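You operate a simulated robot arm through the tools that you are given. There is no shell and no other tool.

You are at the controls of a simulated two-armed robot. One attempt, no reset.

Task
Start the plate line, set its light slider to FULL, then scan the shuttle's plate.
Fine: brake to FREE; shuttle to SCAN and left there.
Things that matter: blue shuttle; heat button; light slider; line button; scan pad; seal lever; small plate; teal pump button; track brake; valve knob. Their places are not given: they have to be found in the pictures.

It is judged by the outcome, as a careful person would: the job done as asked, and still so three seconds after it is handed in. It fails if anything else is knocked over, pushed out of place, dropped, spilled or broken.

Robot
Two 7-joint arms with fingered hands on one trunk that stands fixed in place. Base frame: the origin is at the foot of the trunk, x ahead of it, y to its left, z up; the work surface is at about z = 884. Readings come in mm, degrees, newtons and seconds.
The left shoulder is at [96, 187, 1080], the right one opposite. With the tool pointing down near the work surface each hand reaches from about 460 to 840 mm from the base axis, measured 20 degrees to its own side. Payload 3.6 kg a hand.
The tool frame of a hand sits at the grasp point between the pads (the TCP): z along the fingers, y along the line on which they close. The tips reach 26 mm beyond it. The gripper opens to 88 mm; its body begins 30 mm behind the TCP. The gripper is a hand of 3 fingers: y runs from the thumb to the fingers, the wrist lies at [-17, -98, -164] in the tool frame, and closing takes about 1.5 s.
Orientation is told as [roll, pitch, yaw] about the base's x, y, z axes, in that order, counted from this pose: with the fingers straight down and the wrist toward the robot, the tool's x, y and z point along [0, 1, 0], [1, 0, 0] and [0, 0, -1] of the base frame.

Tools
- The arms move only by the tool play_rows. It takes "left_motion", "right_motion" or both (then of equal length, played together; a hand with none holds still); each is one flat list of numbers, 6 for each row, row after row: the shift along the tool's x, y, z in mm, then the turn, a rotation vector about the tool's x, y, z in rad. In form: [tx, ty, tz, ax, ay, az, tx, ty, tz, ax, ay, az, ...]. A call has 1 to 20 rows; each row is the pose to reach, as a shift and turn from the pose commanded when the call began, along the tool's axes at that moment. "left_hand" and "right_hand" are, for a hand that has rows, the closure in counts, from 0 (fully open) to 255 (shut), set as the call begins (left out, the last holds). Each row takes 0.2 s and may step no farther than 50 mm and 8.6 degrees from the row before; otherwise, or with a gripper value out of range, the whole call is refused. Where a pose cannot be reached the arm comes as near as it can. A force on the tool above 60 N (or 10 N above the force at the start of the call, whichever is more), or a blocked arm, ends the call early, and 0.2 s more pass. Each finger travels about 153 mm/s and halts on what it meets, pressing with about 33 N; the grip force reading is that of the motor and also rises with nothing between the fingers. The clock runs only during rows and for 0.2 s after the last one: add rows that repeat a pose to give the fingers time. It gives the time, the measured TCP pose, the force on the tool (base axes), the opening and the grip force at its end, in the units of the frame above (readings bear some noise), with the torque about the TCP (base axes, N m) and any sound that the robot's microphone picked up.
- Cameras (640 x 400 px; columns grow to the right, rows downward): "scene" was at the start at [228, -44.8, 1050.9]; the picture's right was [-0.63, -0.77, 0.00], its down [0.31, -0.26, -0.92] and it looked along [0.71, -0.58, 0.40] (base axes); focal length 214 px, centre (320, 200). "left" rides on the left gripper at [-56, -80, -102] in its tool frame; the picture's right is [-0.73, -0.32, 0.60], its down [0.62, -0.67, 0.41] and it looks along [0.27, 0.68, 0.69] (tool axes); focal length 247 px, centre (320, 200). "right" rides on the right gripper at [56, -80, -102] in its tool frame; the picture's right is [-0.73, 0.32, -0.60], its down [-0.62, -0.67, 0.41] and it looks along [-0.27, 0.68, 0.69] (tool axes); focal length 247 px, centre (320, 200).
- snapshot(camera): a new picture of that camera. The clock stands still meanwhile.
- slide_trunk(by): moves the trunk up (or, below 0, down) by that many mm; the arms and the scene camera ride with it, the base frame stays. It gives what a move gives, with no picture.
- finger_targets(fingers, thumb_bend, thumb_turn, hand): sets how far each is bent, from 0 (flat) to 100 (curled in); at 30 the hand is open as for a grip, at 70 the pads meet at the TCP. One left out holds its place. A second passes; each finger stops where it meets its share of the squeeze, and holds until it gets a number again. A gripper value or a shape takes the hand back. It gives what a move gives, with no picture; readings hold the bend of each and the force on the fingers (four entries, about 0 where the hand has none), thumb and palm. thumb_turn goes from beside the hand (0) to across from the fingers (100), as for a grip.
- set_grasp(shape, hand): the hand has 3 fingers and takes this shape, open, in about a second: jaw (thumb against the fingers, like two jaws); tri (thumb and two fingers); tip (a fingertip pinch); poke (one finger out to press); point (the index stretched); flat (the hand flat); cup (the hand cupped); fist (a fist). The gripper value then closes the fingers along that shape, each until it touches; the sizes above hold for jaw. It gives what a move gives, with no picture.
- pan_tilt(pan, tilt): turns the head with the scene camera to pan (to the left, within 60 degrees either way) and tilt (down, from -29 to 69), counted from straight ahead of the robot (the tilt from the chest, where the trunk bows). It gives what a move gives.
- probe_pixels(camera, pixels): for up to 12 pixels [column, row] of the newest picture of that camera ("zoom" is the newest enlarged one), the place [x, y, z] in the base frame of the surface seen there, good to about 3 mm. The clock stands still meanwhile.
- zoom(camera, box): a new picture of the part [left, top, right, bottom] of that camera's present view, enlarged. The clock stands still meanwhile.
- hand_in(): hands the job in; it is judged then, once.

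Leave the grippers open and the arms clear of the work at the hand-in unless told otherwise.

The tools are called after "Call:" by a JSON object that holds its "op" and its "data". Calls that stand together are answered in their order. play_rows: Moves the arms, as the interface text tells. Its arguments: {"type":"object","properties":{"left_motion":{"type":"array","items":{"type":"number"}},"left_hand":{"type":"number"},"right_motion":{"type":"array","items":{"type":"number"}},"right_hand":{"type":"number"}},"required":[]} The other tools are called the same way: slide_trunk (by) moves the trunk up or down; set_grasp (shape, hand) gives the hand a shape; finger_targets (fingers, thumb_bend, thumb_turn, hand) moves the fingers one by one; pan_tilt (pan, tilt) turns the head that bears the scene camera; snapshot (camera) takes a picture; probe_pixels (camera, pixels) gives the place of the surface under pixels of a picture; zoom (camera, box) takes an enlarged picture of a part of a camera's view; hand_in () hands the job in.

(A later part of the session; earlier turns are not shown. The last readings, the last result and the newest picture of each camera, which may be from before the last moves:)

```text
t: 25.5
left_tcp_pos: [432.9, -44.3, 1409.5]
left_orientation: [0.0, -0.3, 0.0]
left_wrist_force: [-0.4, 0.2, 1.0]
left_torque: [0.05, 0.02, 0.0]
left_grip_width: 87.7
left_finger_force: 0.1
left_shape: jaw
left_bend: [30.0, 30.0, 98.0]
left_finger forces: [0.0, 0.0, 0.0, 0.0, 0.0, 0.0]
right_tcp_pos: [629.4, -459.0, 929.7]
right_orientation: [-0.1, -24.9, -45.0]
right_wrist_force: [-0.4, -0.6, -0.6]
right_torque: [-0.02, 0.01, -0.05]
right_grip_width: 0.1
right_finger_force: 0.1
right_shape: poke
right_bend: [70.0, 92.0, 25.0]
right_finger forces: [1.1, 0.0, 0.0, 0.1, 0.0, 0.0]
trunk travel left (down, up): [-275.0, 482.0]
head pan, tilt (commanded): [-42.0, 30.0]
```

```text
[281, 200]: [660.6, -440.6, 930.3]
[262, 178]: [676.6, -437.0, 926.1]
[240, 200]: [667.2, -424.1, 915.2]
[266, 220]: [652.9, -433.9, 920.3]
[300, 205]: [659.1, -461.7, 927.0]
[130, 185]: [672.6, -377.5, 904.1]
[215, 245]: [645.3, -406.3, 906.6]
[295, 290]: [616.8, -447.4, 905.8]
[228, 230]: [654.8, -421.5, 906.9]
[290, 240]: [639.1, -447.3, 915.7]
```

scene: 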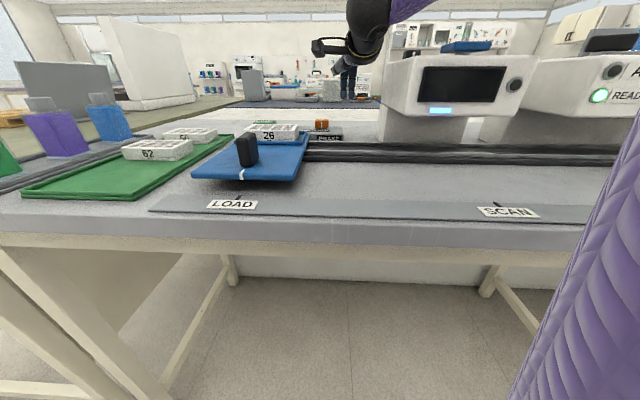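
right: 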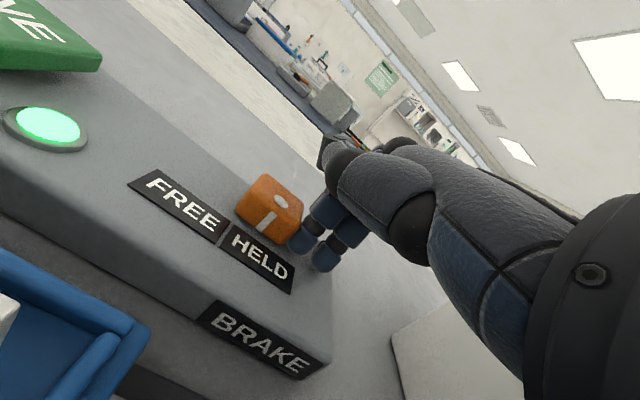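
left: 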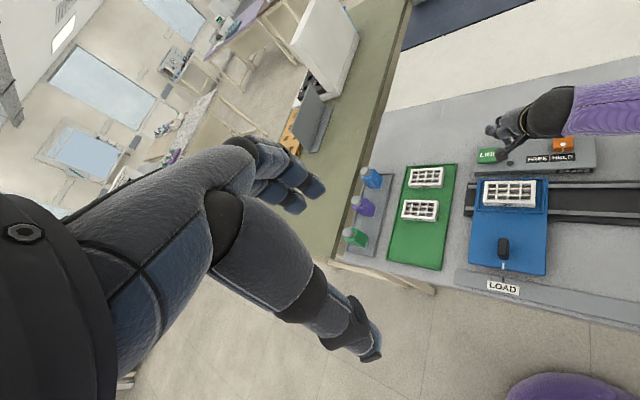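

The knob has moved about 12 mm, its centre now at u≈-148. The label centres put FREE at u≈-180, so about 32 mm remain. I'll raise 2 mm to keep clear of the base and push another 31 mm.

Call:
{"op": "play_rows", "data": {"right_motion": [5, 0.85, -1.8, 0, 0, 0, 10, 0.85, -1.8, 0, 0, 0, 15, 0.85, -1.8, 0, 0, 0, 20, 0.85, -1.8, 0, 0, 0, 25, 0.85, -1.8, 0, 0, 0, 30, 0.85, -1.8, 0, 0, 0, 31, 0.85, -1.8, 0, 0, 0]}}

Call:
{"op": "snapshot", "data": {"camera": "right"}}

```text
t: 27.1
left_tcp_pos: [431.5, -43.8, 1409.3]
left_orientation: [-0.1, -0.4, 0.0]
left_wrist_force: [0.3, -0.6, 0.7]
left_torque: [0.01, 0.01, 0.02]
left_grip_width: 87.8
left_finger_force: 0.0
left_shape: jaw
left_bend: [30.0, 30.0, 98.0]
left_finger forces: [0.1, 0.0, 0.0, 0.0, 0.0, 0.0]
right_tcp_pos: [650.5, -437.3, 932.4]
right_orientation: [0.0, -25.1, -45.2]
right_wrist_force: [1.1, 0.9, -0.2]
right_torque: [-0.01, 0.02, 0.0]
right_grip_width: 0.0
right_finger_force: 0.1
right_shape: poke
right_bend: [70.0, 92.0, 25.0]
right_finger forces: [0.0, 0.0, 0.1, 0.1, 0.0, 0.1]
trunk travel left (down, up): [-275.0, 482.0]
head pan, tilt (commanded): [-42.0, 30.0]
```

```text
taken
```

right: 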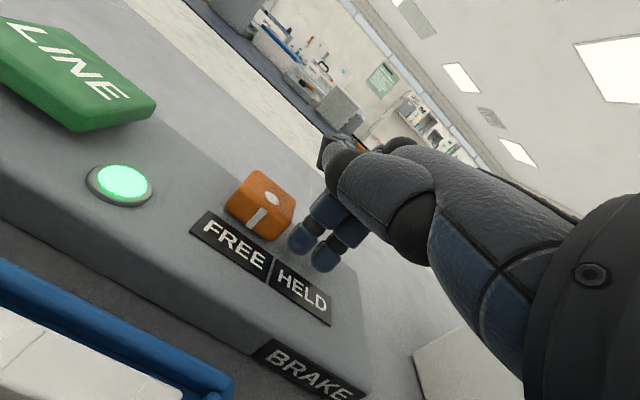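

The knob now appears to sit over FREE and there is no contact force, so it may have snapped into place. I'll probe it to confirm.

Call:
{"op": "probe_pixels", "data": {"camera": "right", "pixels": [[271, 198], [257, 218], [192, 225], [270, 265], [330, 318], [235, 245], [302, 292]]}}

Call:
{"op": "zoom", "data": {"camera": "right", "box": [160, 140, 360, 340]}}

```text
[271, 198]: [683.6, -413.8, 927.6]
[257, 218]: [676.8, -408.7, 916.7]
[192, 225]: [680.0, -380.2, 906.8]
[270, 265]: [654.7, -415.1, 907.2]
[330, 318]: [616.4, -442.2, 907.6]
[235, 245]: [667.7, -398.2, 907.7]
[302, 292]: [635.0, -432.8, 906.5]
```

```text
2.00 times, centred on (260, 240) of right
```

zoom: 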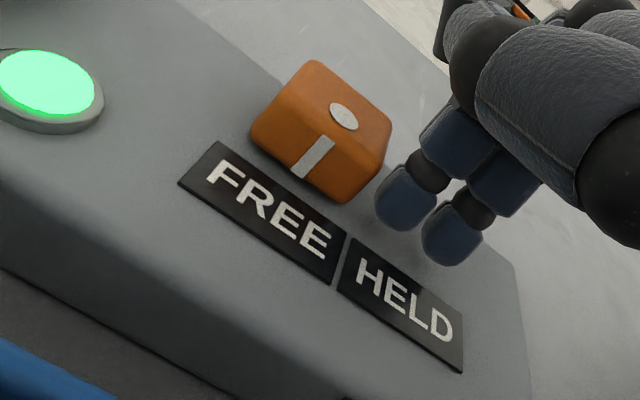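

The knob centre is at u≈-183, matching the FREE label centre, so the brake is FREE. I'll back off 15 mm from the knob and rise 220 mm.

Call:
{"op": "play_rows", "data": {"right_motion": [-15, 0, 0, 0, 0, 0, -15, 18.6, -39.9, 0, 0, 0, -15, 37.2, -79.7, 0, 0, 0, -15, 55.8, -119.6, 0, 0, 0, -15, 74.4, -159.4, 0, 0, 0, -15, 93, -199.3, 0, 0, 0]}}

Call:
{"op": "slide_trunk", "data": {"by": 100}}

```text
t: 28.5
left_tcp_pos: [431.0, -42.5, 1410.6]
left_orientation: [-0.1, -0.4, 0.0]
left_wrist_force: [-0.3, 0.2, -0.1]
left_torque: [-0.03, 0.0, -0.02]
left_grip_width: 87.9
left_finger_force: 0.0
left_shape: jaw
left_bend: [30.0, 30.0, 98.0]
left_finger forces: [0.1, 0.0, 0.1, 0.0, 0.0, 0.0]
right_tcp_pos: [638.6, -446.4, 1153.5]
right_orientation: [-0.2, -25.0, -45.0]
right_wrist_force: [-0.4, -0.1, 0.4]
right_torque: [0.02, 0.01, 0.02]
right_grip_width: 0.1
right_finger_force: 0.1
right_shape: poke
right_bend: [70.0, 92.0, 25.0]
right_finger forces: [0.0, 0.1, 0.0, 0.0, 0.0, 0.1]
trunk travel left (down, up): [-275.0, 482.0]
head pan, tilt (commanded): [-42.0, 30.0]
```

```text
t: 29.8
left_tcp_pos: [432.5, -44.5, 1508.8]
left_orientation: [-0.1, -0.3, 0.1]
left_wrist_force: [0.1, 0.0, 0.2]
left_torque: [-0.03, -0.06, -0.02]
left_grip_width: 87.7
left_finger_force: 0.1
left_shape: jaw
left_bend: [30.0, 30.0, 98.0]
left_finger forces: [0.0, 0.0, 0.0, 0.1, 0.0, 0.0]
right_tcp_pos: [640.4, -448.5, 1252.6]
right_orientation: [-0.2, -24.9, -45.1]
right_wrist_force: [1.7, -0.9, -0.4]
right_torque: [0.02, 0.0, 0.0]
right_grip_width: 0.0
right_finger_force: 0.0
right_shape: poke
right_bend: [70.0, 92.0, 25.0]
right_finger forces: [0.0, 0.0, 0.0, 0.1, 0.0, 0.1]
trunk travel left (down, up): [-375.0, 382.0]
head pan, tilt (commanded): [-42.0, 30.0]
```

Next is the light slider. I'll move above and to the left of it, TCP about (541,-519,1160), reducing the tilt to 10° so the palm clears the scan pad.

Call:
{"op": "play_rows", "data": {"right_motion": [-30, -14.2, 18.8, 0.0655, 0, 0, -60.1, -28.4, 37.5, 0.131, 0, 0, -90.1, -42.7, 56.2, 0.1965, 0, 0, -120.2, -56.9, 75, 0.262, 0, 0, -120.2, -56.9, 75, 0.262, 0, 0]}}

Call:
{"op": "snapshot", "data": {"camera": "right"}}

Call:
{"op": "snapshot", "data": {"camera": "scene"}}

```text
t: 31.0
left_tcp_pos: [432.0, -43.1, 1508.1]
left_orientation: [-0.1, -0.4, 0.1]
left_wrist_force: [-0.3, 0.0, 0.6]
left_torque: [-0.03, -0.02, 0.01]
left_grip_width: 87.7
left_finger_force: 0.0
left_shape: jaw
left_bend: [30.0, 30.0, 98.0]
left_finger forces: [0.1, 0.0, 0.1, 0.1, 0.0, 0.1]
right_tcp_pos: [542.0, -516.8, 1162.1]
right_orientation: [0.0, -10.0, -45.0]
right_wrist_force: [-0.1, 0.6, 0.0]
right_torque: [-0.01, 0.01, -0.03]
right_grip_width: 0.0
right_finger_force: 0.0
right_shape: poke
right_bend: [70.0, 92.0, 25.0]
right_finger forces: [0.0, 0.1, 0.1, 0.1, 0.0, 0.1]
trunk travel left (down, up): [-375.0, 382.0]
head pan, tilt (commanded): [-42.0, 30.0]
```

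```text
taken
```

right: 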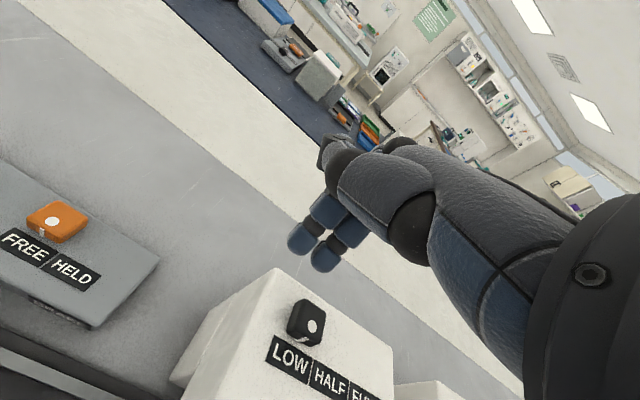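

```text
taken
```

scene: 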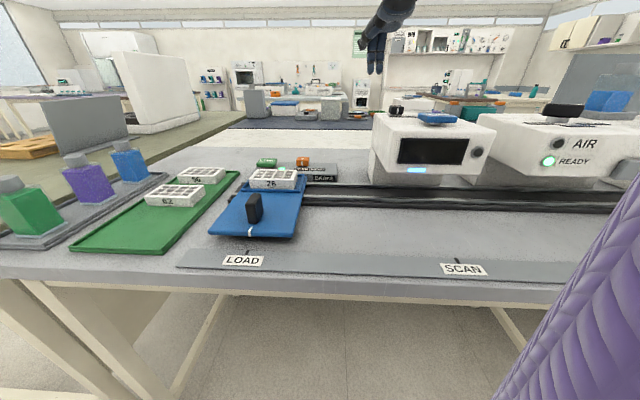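

In the right picture the slider knob is at (306,322), with LOW, HALF and FULL below it. I'll probe the knob and the labels.

Call:
{"op": "zoom", "data": {"camera": "right", "box": [230, 260, 400, 400]}}

Call:
{"op": "probe_pixels", "data": {"camera": "right", "pixels": [[300, 302], [313, 326], [294, 322], [320, 310], [302, 338], [290, 356], [330, 381], [365, 396], [268, 345], [280, 290], [285, 270], [340, 340]]}}

```text
2.86 times, centred on (315, 330) of right
```

zoom: 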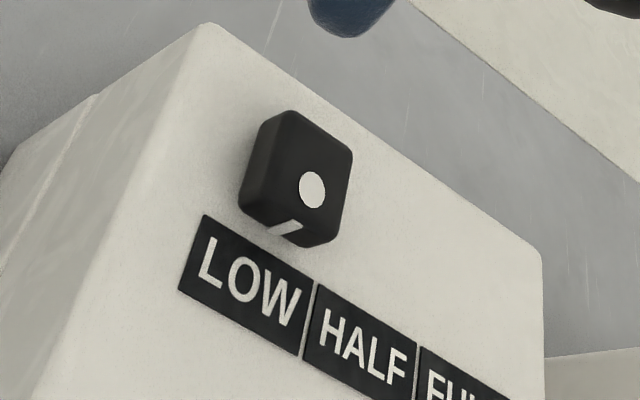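

```text
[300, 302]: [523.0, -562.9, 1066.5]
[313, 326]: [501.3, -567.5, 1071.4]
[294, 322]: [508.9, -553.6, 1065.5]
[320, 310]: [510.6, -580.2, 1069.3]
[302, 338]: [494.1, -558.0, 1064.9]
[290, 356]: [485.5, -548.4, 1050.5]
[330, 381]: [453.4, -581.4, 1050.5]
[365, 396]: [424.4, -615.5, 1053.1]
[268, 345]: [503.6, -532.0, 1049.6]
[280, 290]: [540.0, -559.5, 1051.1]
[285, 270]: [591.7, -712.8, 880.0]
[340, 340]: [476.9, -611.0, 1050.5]
```

The knob spans u 37 to 67, centre about 52, n about 756. FULL is about 92 mm further on. The fingertips have roughly 28 mm of gap to the knob's left side, so I'll lower them to about 6 mm above the box top.

Call:
{"op": "play_rows", "data": {"right_motion": [0, -4.5, 25.6, 0, 0, 0, 0, -9, 51.2, 0, 0, 0, 0, -13.6, 76.8, 0, 0, 0, 0, -13.6, 76.8, 0, 0, 0]}}

Call:
{"op": "snapshot", "data": {"camera": "right"}}

```text
t: 32.0
left_tcp_pos: [431.5, -44.5, 1509.5]
left_orientation: [-0.1, -0.3, -0.1]
left_wrist_force: [-0.6, 0.3, 0.2]
left_torque: [-0.03, -0.01, 0.01]
left_grip_width: 87.6
left_finger_force: 0.0
left_shape: jaw
left_bend: [30.0, 30.0, 98.0]
left_finger forces: [0.0, 0.1, 0.1, 0.0, 0.0, 0.0]
right_tcp_pos: [540.1, -518.1, 1082.9]
right_orientation: [0.0, -10.0, -45.1]
right_wrist_force: [-0.1, -0.2, 0.2]
right_torque: [-0.02, -0.01, 0.0]
right_grip_width: 0.0
right_finger_force: 0.1
right_shape: poke
right_bend: [70.0, 92.0, 25.0]
right_finger forces: [0.0, 0.0, 0.0, 0.0, 0.0, 0.1]
trunk travel left (down, up): [-375.0, 382.0]
head pan, tilt (commanded): [-42.0, 30.0]
```

```text
taken
```

right: 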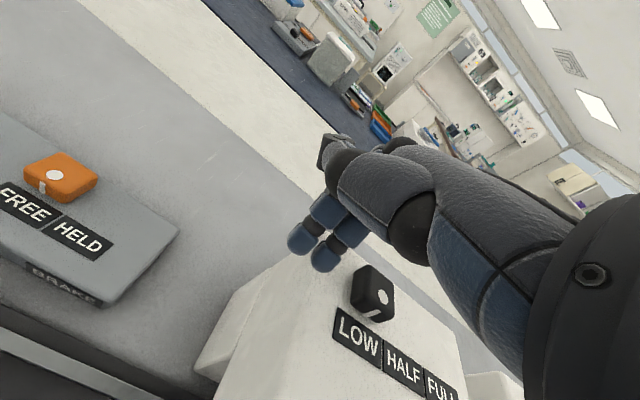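

The tips are left of the slider knob with no contact. I'll push along the track direction, tool -x, in small rows to just short of FULL, then check.

Call:
{"op": "play_rows", "data": {"right_motion": [-10, 0, 0, 0, 0, 0, -20, 0, 0, 0, 0, 0, -26, 0, 0, 0, 0, 0, -32, 0, 0, 0, 0, 0, -40, 0, 0, 0, 0, 0, -48, 0, 0, 0, 0, 0, -56, 0, 0, 0, 0, 0, -64, 0, 0, 0, 0, 0, -72, 0, 0, 0, 0, 0, -80, 0, 0, 0, 0, 0, -88, 0, 0, 0, 0, 0, -96, 0, 0, 0, 0, 0, -104, 0, 0, 0, 0, 0]}}

Call:
{"op": "snapshot", "data": {"camera": "right"}}

Call:
{"op": "zoom", "data": {"camera": "scene", "box": [340, 60, 500, 160]}}

```text
t: 34.8
left_tcp_pos: [431.2, -44.0, 1510.4]
left_orientation: [-0.1, -0.4, 0.0]
left_wrist_force: [0.6, 0.3, 0.0]
left_torque: [-0.02, 0.0, 0.01]
left_grip_width: 87.9
left_finger_force: 0.1
left_shape: jaw
left_bend: [30.0, 30.0, 98.0]
left_finger forces: [0.1, 0.0, 0.0, 0.0, 0.0, 0.0]
right_tcp_pos: [466.4, -590.8, 1082.6]
right_orientation: [-0.1, -9.9, -45.1]
right_wrist_force: [0.6, 0.3, -1.1]
right_torque: [0.01, -0.02, 0.02]
right_grip_width: 0.0
right_finger_force: 0.1
right_shape: poke
right_bend: [70.0, 92.0, 25.0]
right_finger forces: [0.0, 0.4, 0.0, 0.0, 0.0, 0.0]
trunk travel left (down, up): [-375.0, 382.0]
head pan, tilt (commanded): [-42.0, 30.0]
```

```text
taken
```

right: 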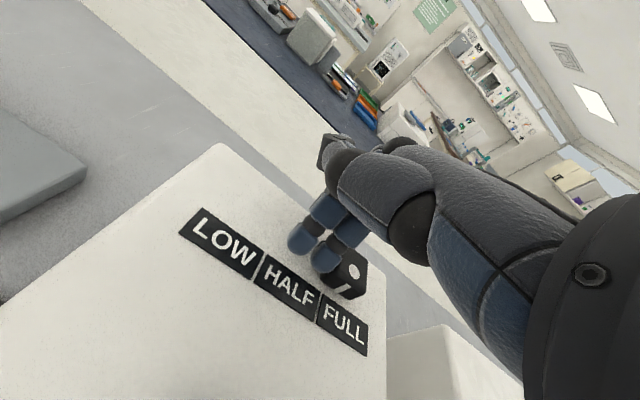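

```text
4.00 times, centred on (420, 110) of scene
```

zoom: 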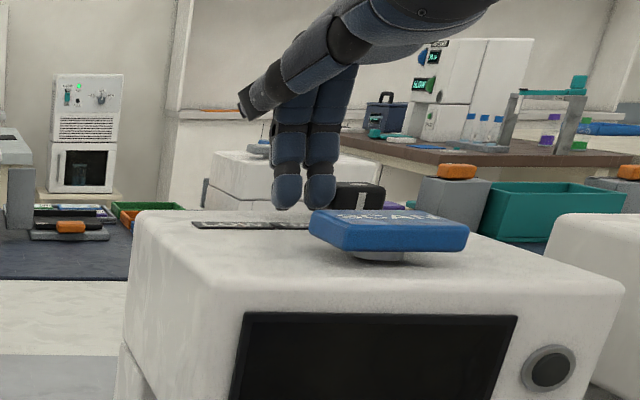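

The knob is now near FULL. I'll probe the knob dot at about (355,272) and the label positions.

Call:
{"op": "probe_pixels", "data": {"camera": "right", "pixels": [[355, 270], [342, 288], [222, 242], [289, 286], [344, 326], [255, 268], [318, 308], [367, 345]]}}

Call:
{"op": "zoom", "data": {"camera": "right", "box": [200, 200, 400, 380]}}

```text
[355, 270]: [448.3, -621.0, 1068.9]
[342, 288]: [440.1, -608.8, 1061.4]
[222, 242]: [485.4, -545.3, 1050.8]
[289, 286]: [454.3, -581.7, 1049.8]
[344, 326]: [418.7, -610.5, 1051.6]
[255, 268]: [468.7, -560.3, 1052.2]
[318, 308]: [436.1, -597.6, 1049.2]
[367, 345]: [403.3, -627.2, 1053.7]
```

```text
2.22 times, centred on (300, 290) of right
```

zoom: 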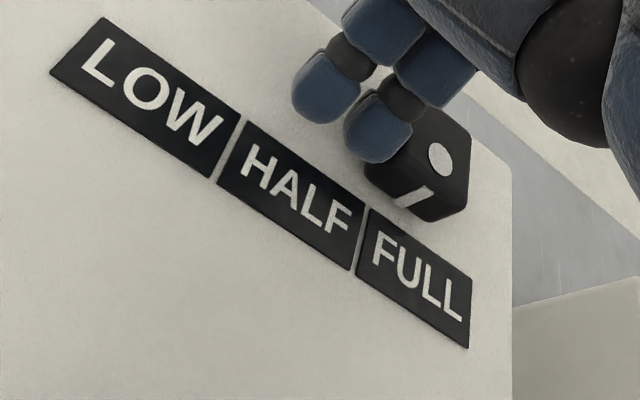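

The knob is at u≈128 and FULL is centred at u≈143, so about 14 mm remain. I'll push that far in small steps.

Call:
{"op": "play_rows", "data": {"right_motion": [-4, 0, 0, 0, 0, 0, -8, 0, 0, 0, 0, 0, -12, 0, 0, 0, 0, 0, -14.5, 0, 0, 0, 0, 0]}}

Call:
{"op": "zoom", "data": {"camera": "right", "box": [200, 200, 400, 380]}}

Call:
{"op": "probe_pixels", "data": {"camera": "zoom", "pixels": [[440, 150], [415, 190], [420, 240], [350, 215], [465, 290], [240, 120]]}}

```text
t: 35.8
left_tcp_pos: [431.7, -44.4, 1508.9]
left_orientation: [-0.1, -0.3, 0.0]
left_wrist_force: [0.2, 0.6, 0.0]
left_torque: [-0.01, -0.02, 0.03]
left_grip_width: 87.7
left_finger_force: 0.1
left_shape: jaw
left_bend: [30.0, 30.0, 98.0]
left_finger forces: [0.1, 0.0, 0.0, 0.0, 0.1, 0.0]
right_tcp_pos: [456.2, -600.8, 1084.3]
right_orientation: [-0.1, -10.0, -45.1]
right_wrist_force: [0.5, -0.2, 0.5]
right_torque: [-0.02, -0.02, -0.02]
right_grip_width: 0.0
right_finger_force: 0.1
right_shape: poke
right_bend: [70.0, 92.0, 25.0]
right_finger forces: [0.1, 0.0, 0.0, 0.0, 0.0, 0.0]
trunk travel left (down, up): [-375.0, 382.0]
head pan, tilt (commanded): [-42.0, 30.0]
```

```text
2.22 times, centred on (300, 290) of right
```

zoom: 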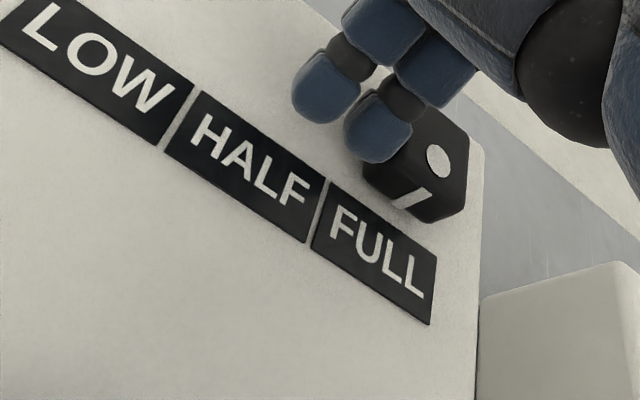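

```text
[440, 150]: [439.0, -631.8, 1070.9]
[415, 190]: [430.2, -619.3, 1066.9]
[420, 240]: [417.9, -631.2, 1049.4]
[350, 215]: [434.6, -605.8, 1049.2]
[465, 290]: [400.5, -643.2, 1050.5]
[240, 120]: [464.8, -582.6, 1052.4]
```

The knob is at u≈143 against the FULL centre of 143.5. The finger reads almost no force. I'll nudge 2 mm more to make sure it is fully home, watching the force.

Call:
{"op": "play_rows", "data": {"right_motion": [-1, 0, 0, 0, 0, 0, -2, 0, 0, 0, 0, 0, -2, 0, 0, 0, 0, 0]}}

Call:
{"op": "zoom", "data": {"camera": "right", "box": [260, 220, 420, 340]}}

Call:
{"op": "zoom", "data": {"camera": "scene", "box": [360, 80, 520, 200]}}

```text
t: 36.6
left_tcp_pos: [431.7, -43.2, 1509.9]
left_orientation: [-0.1, -0.3, -0.1]
left_wrist_force: [0.0, 0.2, 0.0]
left_torque: [-0.03, 0.02, 0.01]
left_grip_width: 87.8
left_finger_force: 0.1
left_shape: jaw
left_bend: [30.0, 30.0, 98.0]
left_finger forces: [0.0, 0.0, 0.0, 0.0, 0.0, 0.1]
right_tcp_pos: [454.0, -602.4, 1084.0]
right_orientation: [0.0, -10.0, -45.0]
right_wrist_force: [1.0, 1.2, 0.6]
right_torque: [0.01, 0.01, 0.02]
right_grip_width: 0.0
right_finger_force: 0.1
right_shape: poke
right_bend: [70.0, 92.0, 25.0]
right_finger forces: [0.0, 2.0, 0.1, 0.0, 0.0, 0.0]
trunk travel left (down, up): [-375.0, 382.0]
head pan, tilt (commanded): [-42.0, 30.0]
```

```text
3.33 times, centred on (340, 280) of right
```

zoom: 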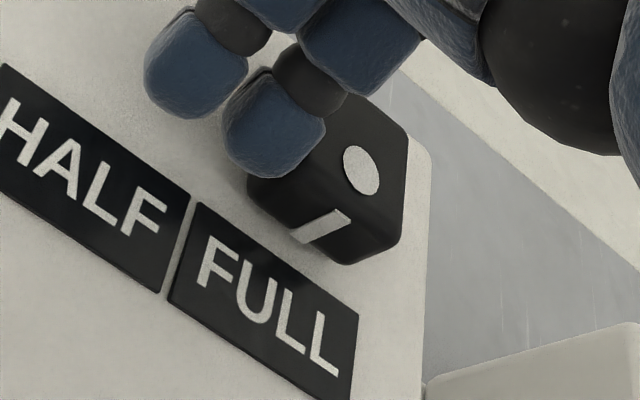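

```text
3.33 times, centred on (440, 140) of scene
```

zoom: 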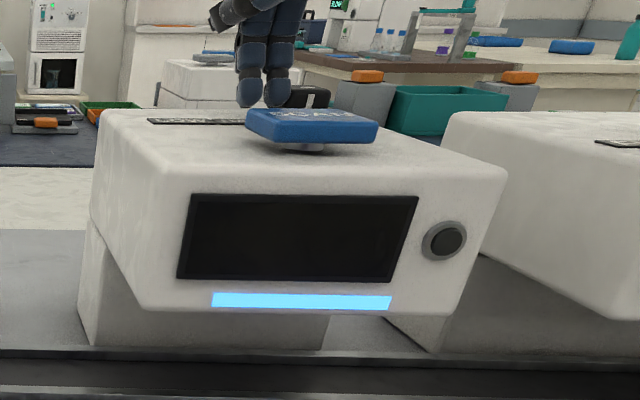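

The finger met a light stop at 2 N and the cyan bar under the scanner screen is now at full width, so the light is at FULL. I'll back off 12 mm from the knob, then rise 90 mm.

Call:
{"op": "play_rows", "data": {"right_motion": [12, 0, 0, 0, 0, 0, 12, 7.8, -44.3, 0, 0, 0, 12, 15.7, -88.6, 0, 0, 0, 12, 15.7, -88.6, 0, 0, 0]}}

Call:
{"op": "snapshot", "data": {"camera": "right"}}

Call:
{"op": "snapshot", "data": {"camera": "scene"}}

```text
t: 37.6
left_tcp_pos: [430.9, -44.2, 1509.8]
left_orientation: [-0.2, -0.4, 0.1]
left_wrist_force: [0.5, -0.1, -0.8]
left_torque: [-0.01, 0.01, -0.01]
left_grip_width: 87.9
left_finger_force: 0.0
left_shape: jaw
left_bend: [30.0, 30.0, 98.0]
left_finger forces: [0.0, 0.1, 0.1, 0.0, 0.0, 0.0]
right_tcp_pos: [464.0, -594.4, 1170.3]
right_orientation: [-0.1, -9.9, -45.1]
right_wrist_force: [0.0, 0.6, 0.6]
right_torque: [-0.02, -0.01, 0.01]
right_grip_width: 0.0
right_finger_force: 0.0
right_shape: poke
right_bend: [70.0, 92.0, 25.0]
right_finger forces: [0.0, 0.0, 0.0, 0.0, 0.0, 0.0]
trunk travel left (down, up): [-375.0, 382.0]
head pan, tilt (commanded): [-42.0, 30.0]
```

```text
taken
```

right: 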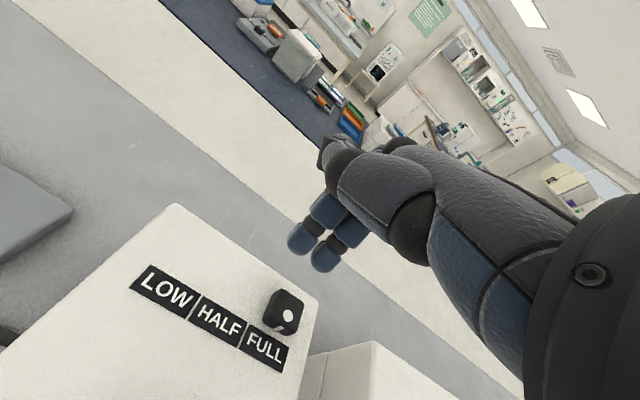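

```text
taken
```

scene: 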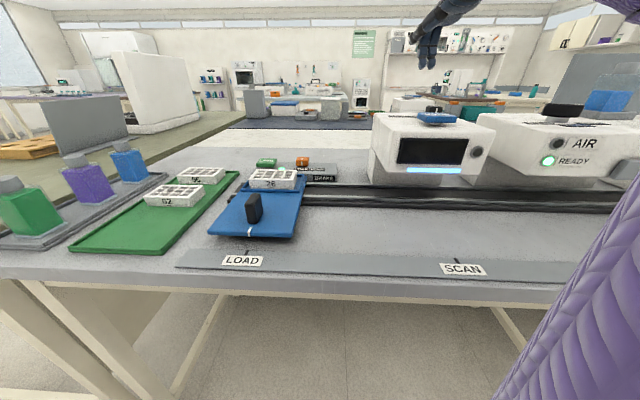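

The slider knob sits at FULL beside the label and the cyan bar is full. Now the shuttle: I'll carry the hand at height to the left of the black handle, over about (563,-143,1110).

Call:
{"op": "play_rows", "data": {"right_motion": [35.4, -23.2, 1.4, 0, 0, 0, 70.7, -46.4, 2.9, 0, 0, 0, 106, -69.7, 4.3, 0, 0, 0, 141.4, -92.9, 5.7, 0, 0, 0, 176.8, -116.1, 7.2, 0, 0, 0, 212.1, -139.3, 8.6, 0, 0, 0, 247.5, -162.5, 10.1, 0, 0, 0, 282.8, -185.8, 11.5, 0, 0, 0, 318.2, -209, 12.9, 0, 0, 0, 353.5, -232.2, 14.4, 0, 0, 0, 388.9, -255.4, 15.8, 0, 0, 0, 388.9, -255.4, 15.8, 0, 0, 0]}}

Call:
{"op": "snapshot", "data": {"camera": "right"}}

Call:
{"op": "snapshot", "data": {"camera": "scene"}}

```text
t: 40.2
left_tcp_pos: [430.8, -45.3, 1509.4]
left_orientation: [-0.1, -0.4, 0.0]
left_wrist_force: [0.5, 0.2, -0.6]
left_torque: [0.02, 0.02, -0.01]
left_grip_width: 87.7
left_finger_force: 0.1
left_shape: jaw
left_bend: [30.0, 30.0, 98.0]
left_finger forces: [0.0, 0.0, 0.0, 0.0, 0.0, 0.0]
right_tcp_pos: [564.1, -143.3, 1112.8]
right_orientation: [0.0, -10.0, -45.1]
right_wrist_force: [-0.9, -0.1, 0.3]
right_torque: [-0.01, -0.02, -0.03]
right_grip_width: 0.1
right_finger_force: 0.1
right_shape: poke
right_bend: [70.0, 92.0, 25.0]
right_finger forces: [0.1, 0.0, 0.1, 0.0, 0.0, 0.1]
trunk travel left (down, up): [-375.0, 382.0]
head pan, tilt (commanded): [-42.0, 30.0]
```

```text
taken
```

right: 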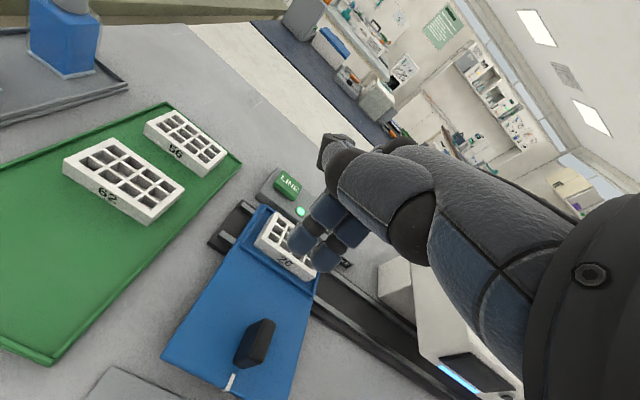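

```text
taken
```

scene: 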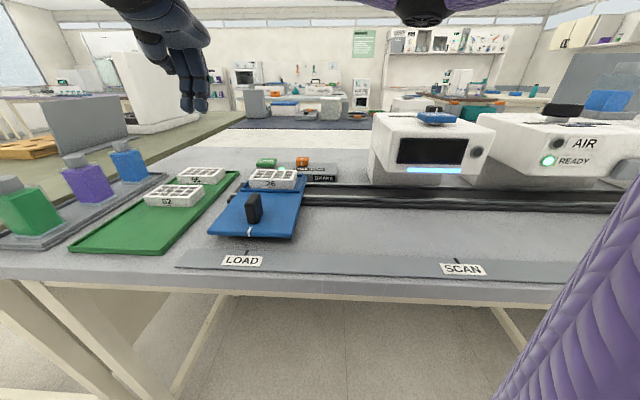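

Reached. In the right picture the handle is at (255,342) on the blue shuttle, and the white index mark is at (230,382). I'll probe the handle and the shuttle's left edge.

Call:
{"op": "zoom", "data": {"camera": "right", "box": [150, 270, 350, 400]}}

Call:
{"op": "probe_pixels", "data": {"camera": "right", "pixels": [[245, 325], [272, 322], [262, 340], [245, 352], [240, 335], [268, 345], [250, 365], [230, 382], [200, 310], [165, 350], [310, 300], [215, 345]]}}

```text
3.08 times, centred on (250, 335) of right
```

zoom: 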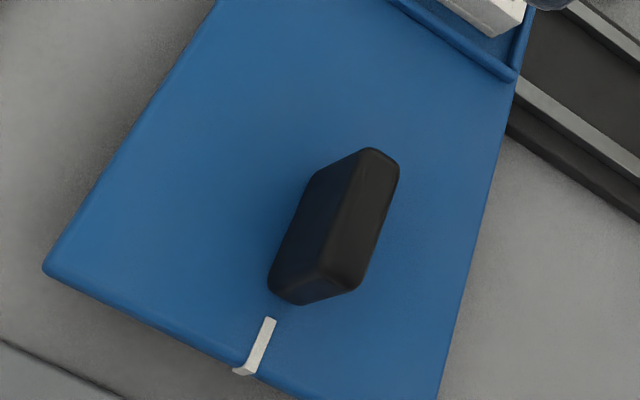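

```text
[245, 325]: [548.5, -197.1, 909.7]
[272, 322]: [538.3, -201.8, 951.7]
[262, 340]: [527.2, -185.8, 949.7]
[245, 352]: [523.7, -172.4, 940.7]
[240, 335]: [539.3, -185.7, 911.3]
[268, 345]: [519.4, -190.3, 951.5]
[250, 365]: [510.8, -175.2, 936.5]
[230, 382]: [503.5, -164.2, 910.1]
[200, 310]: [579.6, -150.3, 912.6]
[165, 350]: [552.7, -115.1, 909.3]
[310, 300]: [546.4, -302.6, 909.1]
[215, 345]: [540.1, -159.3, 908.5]
```

The handle spans u -245 to -224, n 485 to 530, top z 952, and the shuttle deck is at z≈909. The fingertips are centred on it, 28 mm to its left. I'll lower straight down to tip height about 920.

Call:
{"op": "play_rows", "data": {"right_motion": [0, -7.3, 41.1, 0, 0, 0, 0, -14.5, 82.3, 0, 0, 0, 0, -21.8, 123.4, 0, 0, 0, 0, -28.7, 162.5, 0, 0, 0, 0, -28.7, 162.5, 0, 0, 0]}}

Call:
{"op": "snapshot", "data": {"camera": "right"}}

Call:
{"op": "snapshot", "data": {"camera": "scene"}}

```text
t: 41.4
left_tcp_pos: [432.1, -43.8, 1510.1]
left_orientation: [0.0, -0.4, -0.1]
left_wrist_force: [-0.4, 0.9, 0.1]
left_torque: [-0.02, -0.01, 0.01]
left_grip_width: 87.6
left_finger_force: 0.0
left_shape: jaw
left_bend: [30.0, 30.0, 98.0]
left_finger forces: [0.0, 0.0, 0.0, 0.0, 0.0, 0.0]
right_tcp_pos: [565.0, -144.9, 948.3]
right_orientation: [0.0, -10.0, -45.1]
right_wrist_force: [-0.9, 0.4, -0.3]
right_torque: [0.0, 0.0, 0.03]
right_grip_width: 0.0
right_finger_force: 0.0
right_shape: poke
right_bend: [70.0, 92.0, 25.0]
right_finger forces: [0.1, 0.0, 0.1, 0.1, 0.0, 0.0]
trunk travel left (down, up): [-375.0, 382.0]
head pan, tilt (commanded): [-42.0, 30.0]
```

```text
taken
```

right: 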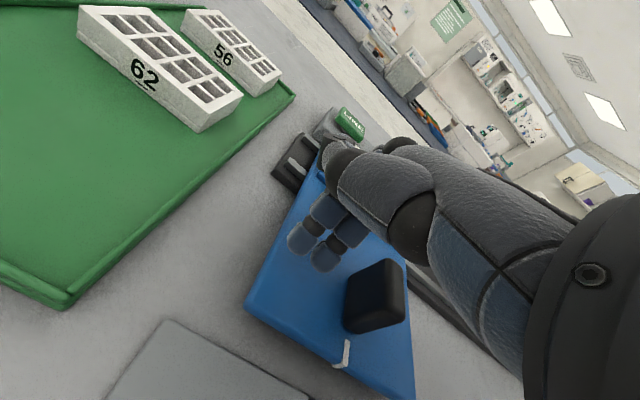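

```text
taken
```

scene: 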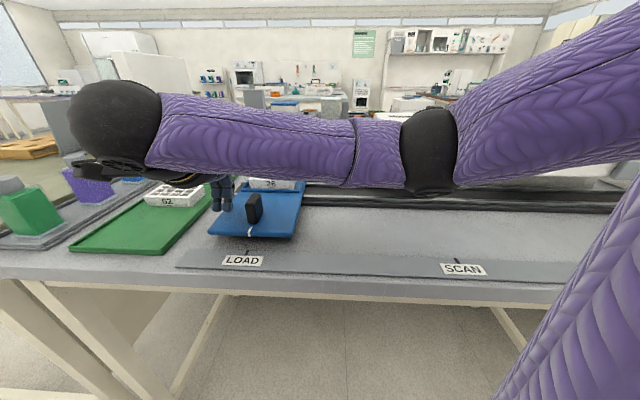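

The fingers are down just left of the handle. The right picture shows the handle at (375,297) and the tips at (325,255). I'll probe to verify they overlap in depth before pushing.

Call:
{"op": "probe_pixels", "data": {"camera": "right", "pixels": [[322, 265], [332, 258], [300, 248], [355, 285], [365, 310], [395, 295], [385, 262], [350, 315]]}}

```text
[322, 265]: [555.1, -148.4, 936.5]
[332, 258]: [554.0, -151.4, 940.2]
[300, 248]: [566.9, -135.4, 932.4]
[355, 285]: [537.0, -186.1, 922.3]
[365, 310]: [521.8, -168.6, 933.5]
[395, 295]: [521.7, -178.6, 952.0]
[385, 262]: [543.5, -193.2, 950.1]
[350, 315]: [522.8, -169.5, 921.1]
```

The tips overlap the handle in depth (n about 498–520 against the handle's 490–530). I'll push slowly along the track, first 60 mm, to see that the shuttle runs freely.

Call:
{"op": "play_rows", "data": {"right_motion": [-8, 0, 0, 0, 0, 0, -16, 0, 0, 0, 0, 0, -22, 0.2, 0, 0, 0, 0, -28, 0.3, 0, 0, 0, 0, -34, 0.4, 0, 0, 0, 0, -40, 0.4, 0, 0, 0, 0, -46, 0.5, 0, 0, 0, 0, -52, 0.5, 0, 0, 0, 0, -58, 0.6, 0, 0, 0, 0]}}

Call:
{"op": "snapshot", "data": {"camera": "right"}}

Call:
{"op": "snapshot", "data": {"camera": "scene"}}

```text
t: 43.4
left_tcp_pos: [430.9, -43.7, 1510.1]
left_orientation: [0.0, -0.4, 0.0]
left_wrist_force: [0.6, 0.3, 0.2]
left_torque: [0.02, 0.08, 0.0]
left_grip_width: 87.7
left_finger_force: 0.0
left_shape: jaw
left_bend: [30.0, 30.0, 98.0]
left_finger forces: [0.0, 0.1, 0.0, 0.0, 0.1, 0.0]
right_tcp_pos: [522.7, -186.4, 948.8]
right_orientation: [0.0, -10.0, -45.2]
right_wrist_force: [0.0, -0.2, 0.2]
right_torque: [0.0, 0.02, 0.02]
right_grip_width: 0.1
right_finger_force: 0.0
right_shape: poke
right_bend: [70.0, 92.0, 25.0]
right_finger forces: [0.0, 0.0, 0.0, 0.0, 0.0, 0.0]
trunk travel left (down, up): [-375.0, 382.0]
head pan, tilt (commanded): [-42.0, 30.0]
```

```text
taken
```

right: 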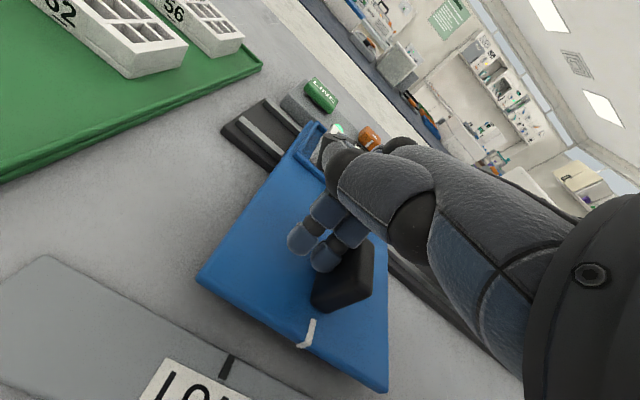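

```text
taken
```

scene: 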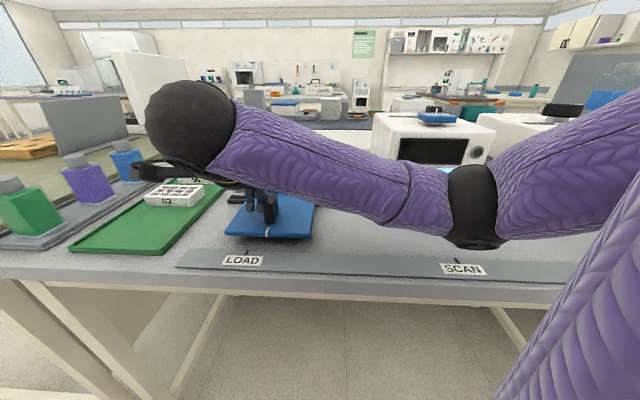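

The shuttle runs freely with hardly any force. Before pushing further I'll check where the elbow, at (472,207) in the scene picture, is relative to the scanner box.

Call:
{"op": "probe_pixels", "data": {"camera": "scene", "pixels": [[472, 207], [472, 245], [380, 200], [190, 120], [520, 215], [270, 200], [267, 232], [430, 150]]}}

Call:
{"op": "probe_pixels", "data": {"camera": "right", "pixels": [[325, 285], [335, 300], [360, 280], [308, 330], [226, 368]]}}

```text
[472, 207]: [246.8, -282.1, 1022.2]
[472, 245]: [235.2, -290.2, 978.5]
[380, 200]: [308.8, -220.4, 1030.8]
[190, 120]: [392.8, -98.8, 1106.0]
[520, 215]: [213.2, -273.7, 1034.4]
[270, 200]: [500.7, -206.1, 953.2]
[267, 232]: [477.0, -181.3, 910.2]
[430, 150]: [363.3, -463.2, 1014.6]
```

```text
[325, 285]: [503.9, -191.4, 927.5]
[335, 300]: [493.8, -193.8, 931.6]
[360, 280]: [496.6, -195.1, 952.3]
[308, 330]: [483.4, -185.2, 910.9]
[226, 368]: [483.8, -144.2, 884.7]
```

The elbow is at about (235,-290), lowest z 978, in front of the bench and well clear of the box. The shuttle index moved 29 mm, matching the push, so it doesn't coast. I'll continue pushing another 130 mm.

Call:
{"op": "play_rows", "data": {"right_motion": [-8, 0.1, 0, 0, 0, 0, -16, 0.2, 0, 0, 0, 0, -25, 0.3, 0, 0, 0, 0, -34, 0.4, 0, 0, 0, 0, -43, 0.5, 0, 0, 0, 0, -52, 0.6, 0, 0, 0, 0, -61, 0.7, 0, 0, 0, 0, -70, 0.8, 0, 0, 0, 0, -79, 0.9, 0, 0, 0, 0, -88, 1, 0, 0, 0, 0, -97, 1.1, 0, 0, 0, 0, -106, 1.2, 0, 0, 0, 0, -115, 1.3, 0, 0, 0, 0, -124, 1.4, 0, 0, 0, 0, -130, 1.5, 0, 0, 0, 0]}}

Call:
{"op": "snapshot", "data": {"camera": "right"}}

Call:
{"op": "snapshot", "data": {"camera": "scene"}}

```text
t: 46.6
left_tcp_pos: [432.5, -43.9, 1509.9]
left_orientation: [-0.1, -0.4, 0.0]
left_wrist_force: [0.3, 0.5, 0.6]
left_torque: [0.01, -0.03, 0.02]
left_grip_width: 87.5
left_finger_force: 0.2
left_shape: jaw
left_bend: [30.0, 30.0, 98.0]
left_finger forces: [0.0, 0.0, 0.0, 0.0, 0.1, 0.0]
right_tcp_pos: [430.8, -278.4, 949.1]
right_orientation: [-0.1, -9.9, -45.0]
right_wrist_force: [0.0, 0.0, 0.0]
right_torque: [0.03, 0.02, -0.05]
right_grip_width: 0.0
right_finger_force: 0.0
right_shape: poke
right_bend: [70.0, 92.0, 25.0]
right_finger forces: [0.0, 0.3, 0.0, 0.1, 0.0, 0.0]
trunk travel left (down, up): [-375.0, 382.0]
head pan, tilt (commanded): [-42.0, 30.0]
```

```text
taken
```

right: 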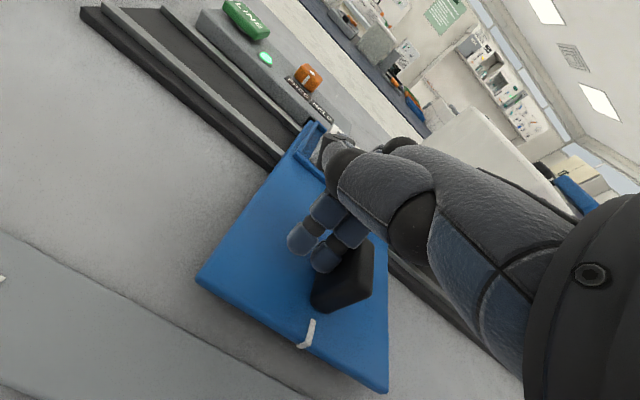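

```text
taken
```

scene: 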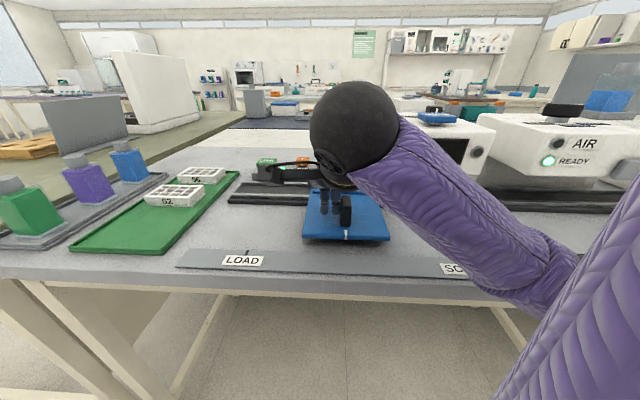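

The shuttle is about halfway and following well. I'll check the elbow and forearm's lowest points against the bench before the rest.

Call:
{"op": "probe_pixels", "data": {"camera": "scene", "pixels": [[545, 300], [560, 260], [500, 285], [440, 220], [355, 125], [345, 240], [346, 205], [450, 145]]}}

Call:
{"op": "probe_pixels", "data": {"camera": "right", "pixels": [[308, 325], [304, 343], [360, 280], [560, 165]]}}

```text
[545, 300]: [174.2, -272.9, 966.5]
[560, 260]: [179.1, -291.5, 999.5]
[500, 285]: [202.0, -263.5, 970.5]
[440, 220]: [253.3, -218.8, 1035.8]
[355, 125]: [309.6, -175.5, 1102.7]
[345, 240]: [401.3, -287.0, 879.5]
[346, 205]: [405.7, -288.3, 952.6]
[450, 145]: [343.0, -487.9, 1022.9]
```

```text
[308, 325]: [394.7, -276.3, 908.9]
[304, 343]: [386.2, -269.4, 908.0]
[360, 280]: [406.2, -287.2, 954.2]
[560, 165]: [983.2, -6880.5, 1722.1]
```

All clear: the elbow is in front of the bench edge at z≥966. The index is at u≈-78, so about 171 mm remain. I'll push another 145 mm and then slow down.

Call:
{"op": "play_rows", "data": {"right_motion": [-8, 0.1, 0, 0, 0, 0, -17, 0.2, 0, 0, 0, 0, -26, 0.3, 0, 0, 0, 0, -35, 0.4, 0, 0, 0, 0, -44, 0.5, 0, 0, 0, 0, -53, 0.6, 0, 0, 0, 0, -62, 0.7, 0, 0, 0, 0, -71, 0.8, 0, 0, 0, 0, -80, 0.9, 0, 0, 0, 0, -89, 1, 0, 0, 0, 0, -98, 1.1, 0, 0, 0, 0, -107, 1.2, 0, 0, 0, 0, -116, 1.3, 0, 0, 0, 0, -124, 1.4, 0, 0, 0, 0, -132, 1.5, 0, 0, 0, 0, -140, 1.5, 0, 0, 0, 0, -145, 1.5, 0, 0, 0, 0]}}

Call:
{"op": "snapshot", "data": {"camera": "right"}}

Call:
{"op": "snapshot", "data": {"camera": "scene"}}

```text
t: 50.2
left_tcp_pos: [432.0, -45.2, 1510.2]
left_orientation: [-0.1, -0.4, 0.0]
left_wrist_force: [0.2, -0.5, 0.6]
left_torque: [-0.01, 0.01, -0.01]
left_grip_width: 87.7
left_finger_force: 0.1
left_shape: jaw
left_bend: [30.0, 30.0, 98.0]
left_finger forces: [0.0, 0.0, 0.0, 0.1, 0.0, 0.0]
right_tcp_pos: [337.2, -386.0, 943.2]
right_orientation: [-0.1, -10.1, -45.2]
right_wrist_force: [0.0, 0.7, 0.5]
right_torque: [0.01, -0.01, 0.01]
right_grip_width: 0.1
right_finger_force: 0.1
right_shape: poke
right_bend: [70.0, 92.0, 25.0]
right_finger forces: [0.0, 0.3, 0.1, 0.1, 0.0, 0.1]
right hand out of reach, approached as far as the arm can: row 15, 16, 17
trunk travel left (down, up): [-375.0, 382.0]
head pan, tilt (commanded): [-42.0, 30.0]
```

```text
taken
```

right: 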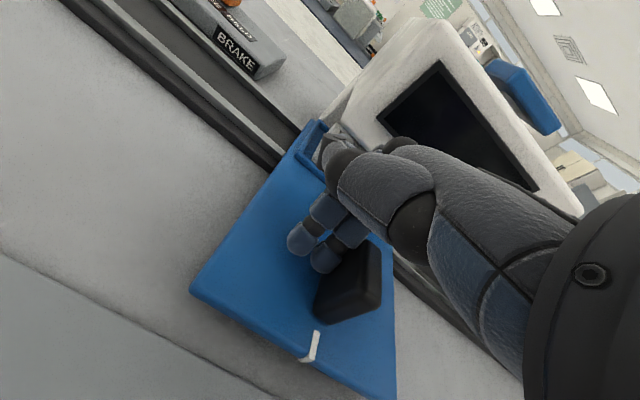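

```text
taken
```

scene: 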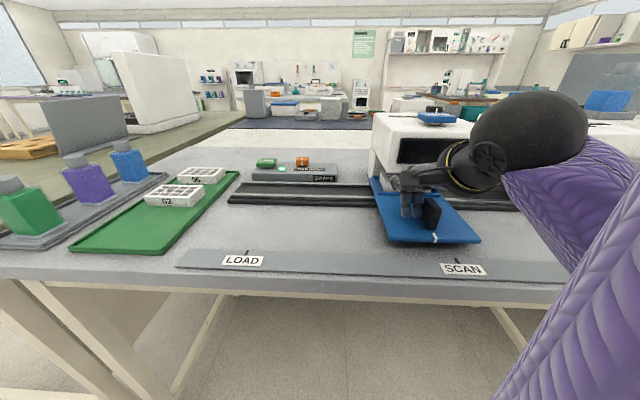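

The arm is now too folded to go on: it stopped at (337,-386,943). The shuttle index is nearly at SCAN. I'll back off 8 mm from the handle, raise the trunk 130 mm so the arm unfolds, and then come back down in the same place.

Call:
{"op": "probe_pixels", "data": {"camera": "scene", "pixels": [[435, 239], [460, 268], [456, 262], [430, 215], [425, 240]]}}

Call:
{"op": "play_rows", "data": {"right_motion": [4, 0, 0, 0, 0, 0, 8, 0, 0, 0, 0, 0, 8, 0, 0, 0, 0, 0]}}

Call:
{"op": "slide_trunk", "data": {"by": 130}}

Call:
{"op": "snapshot", "data": {"camera": "scene"}}

Call:
{"op": "snapshot", "data": {"camera": "right"}}

```text
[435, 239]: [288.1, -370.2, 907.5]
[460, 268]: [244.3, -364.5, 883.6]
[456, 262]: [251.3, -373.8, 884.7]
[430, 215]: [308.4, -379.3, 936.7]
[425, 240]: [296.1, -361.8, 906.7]
```

```text
t: 51.0
left_tcp_pos: [431.2, -44.2, 1509.7]
left_orientation: [0.0, -0.4, 0.0]
left_wrist_force: [-0.3, 0.0, -0.1]
left_torque: [0.02, 0.0, -0.02]
left_grip_width: 87.9
left_finger_force: 0.1
left_shape: jaw
left_bend: [30.0, 30.0, 98.0]
left_finger forces: [0.1, 0.1, 0.0, 0.0, 0.0, 0.1]
right_tcp_pos: [342.3, -377.6, 942.4]
right_orientation: [-0.1, -10.0, -45.1]
right_wrist_force: [0.3, -0.4, -0.8]
right_torque: [0.0, 0.02, -0.03]
right_grip_width: 0.0
right_finger_force: 0.0
right_shape: poke
right_bend: [70.0, 92.0, 25.0]
right_finger forces: [0.0, 0.0, 0.1, 0.0, 0.1, 0.0]
trunk travel left (down, up): [-375.0, 382.0]
head pan, tilt (commanded): [-42.0, 30.0]
```

```text
t: 52.6
left_tcp_pos: [431.6, -43.0, 1638.9]
left_orientation: [-0.1, -0.4, -0.1]
left_wrist_force: [0.0, -0.5, 0.6]
left_torque: [0.01, 0.0, -0.02]
left_grip_width: 87.8
left_finger_force: 0.1
left_shape: jaw
left_bend: [30.0, 30.0, 98.0]
left_finger forces: [0.1, 0.1, 0.0, 0.1, 0.1, 0.0]
right_tcp_pos: [341.0, -397.5, 1078.3]
right_orientation: [-3.8, -12.4, -43.6]
right_wrist_force: [0.1, 0.1, 0.4]
right_torque: [0.0, -0.01, -0.01]
right_grip_width: 0.0
right_finger_force: 0.1
right_shape: poke
right_bend: [70.0, 92.0, 25.0]
right_finger forces: [0.1, 0.0, 0.0, 0.1, 0.0, 0.0]
trunk travel left (down, up): [-505.0, 252.0]
head pan, tilt (commanded): [-42.0, 30.0]
```

```text
taken
```

scene: 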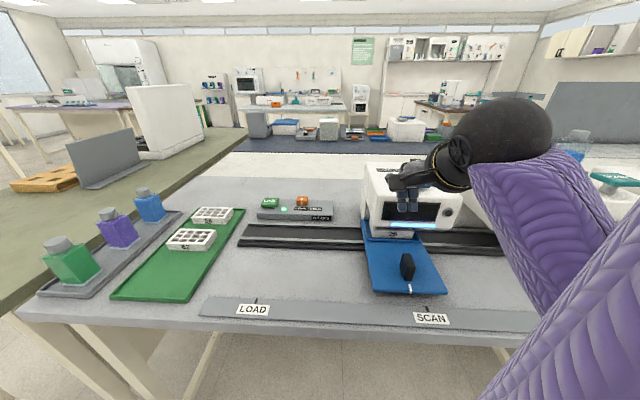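

```text
taken
```

right: 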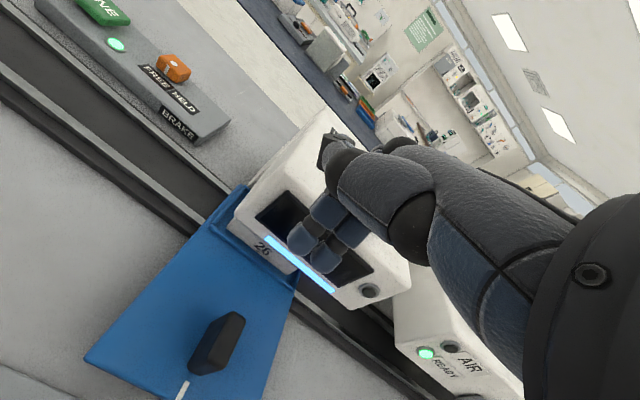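

The trunk move shifted the hand slightly, to (341,-397,1078), tilted a few degrees. The shuttle index is at u≈63 and the SCAN tick at u≈92, so about 29 mm remain. I'll straighten the hand and set it back left of the handle at this height, and probe the shuttle marks in the better view.

Call:
{"op": "play_rows", "data": {"right_motion": [12, -9, -1.6, 0.021, 0.033, 0.012, 24.7, -18.8, -3.3, 0.042, 0.066, 0.024, 24.7, -18.8, -3.3, 0.042, 0.066, 0.024]}}

Call:
{"op": "snapshot", "data": {"camera": "scene"}}

Call:
{"op": "zoom", "data": {"camera": "scene", "box": [340, 220, 500, 340]}}

Call:
{"op": "probe_pixels", "data": {"camera": "zoom", "pixels": [[277, 268], [279, 285], [355, 350], [250, 160], [262, 190], [355, 370]]}}

```text
t: 53.2
left_tcp_pos: [431.0, -43.2, 1639.3]
left_orientation: [-0.2, -0.4, 0.0]
left_wrist_force: [0.1, -0.1, 0.0]
left_torque: [0.0, 0.0, 0.0]
left_grip_width: 87.6
left_finger_force: 0.1
left_shape: jaw
left_bend: [30.0, 30.0, 98.0]
left_finger forces: [0.0, 0.0, 0.1, 0.0, 0.0, 0.0]
right_tcp_pos: [344.9, -396.7, 1087.6]
right_orientation: [-4.5, -14.2, -43.7]
right_wrist_force: [-0.8, -0.5, 0.5]
right_torque: [0.01, 0.0, -0.01]
right_grip_width: 0.1
right_finger_force: 0.2
right_shape: poke
right_bend: [70.0, 92.0, 25.0]
right_finger forces: [0.1, 0.1, 0.1, 0.0, 0.0, 0.0]
trunk travel left (down, up): [-505.0, 252.0]
head pan, tilt (commanded): [-42.0, 30.0]
stopped in row 2 (right hand): the arm was blocked; the commanded pose is now the measured one
```

```text
taken
```

scene: 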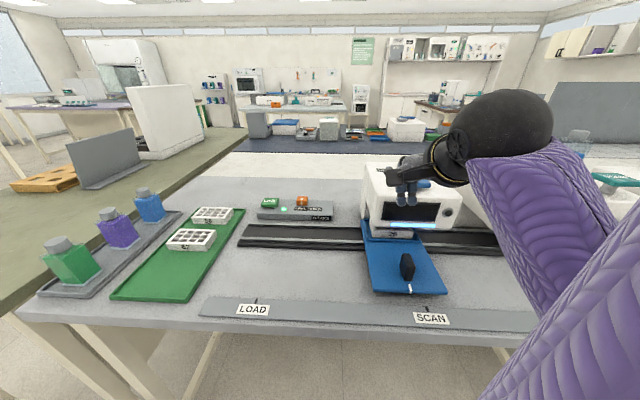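

```text
3.33 times, centred on (420, 280) of scene
```

zoom: 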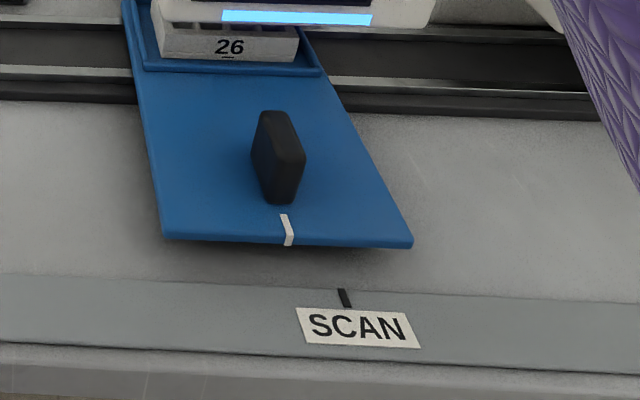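

```text
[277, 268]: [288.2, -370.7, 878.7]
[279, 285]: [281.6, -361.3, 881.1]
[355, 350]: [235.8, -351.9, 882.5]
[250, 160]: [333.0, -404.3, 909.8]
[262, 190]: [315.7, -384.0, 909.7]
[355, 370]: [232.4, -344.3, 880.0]
```

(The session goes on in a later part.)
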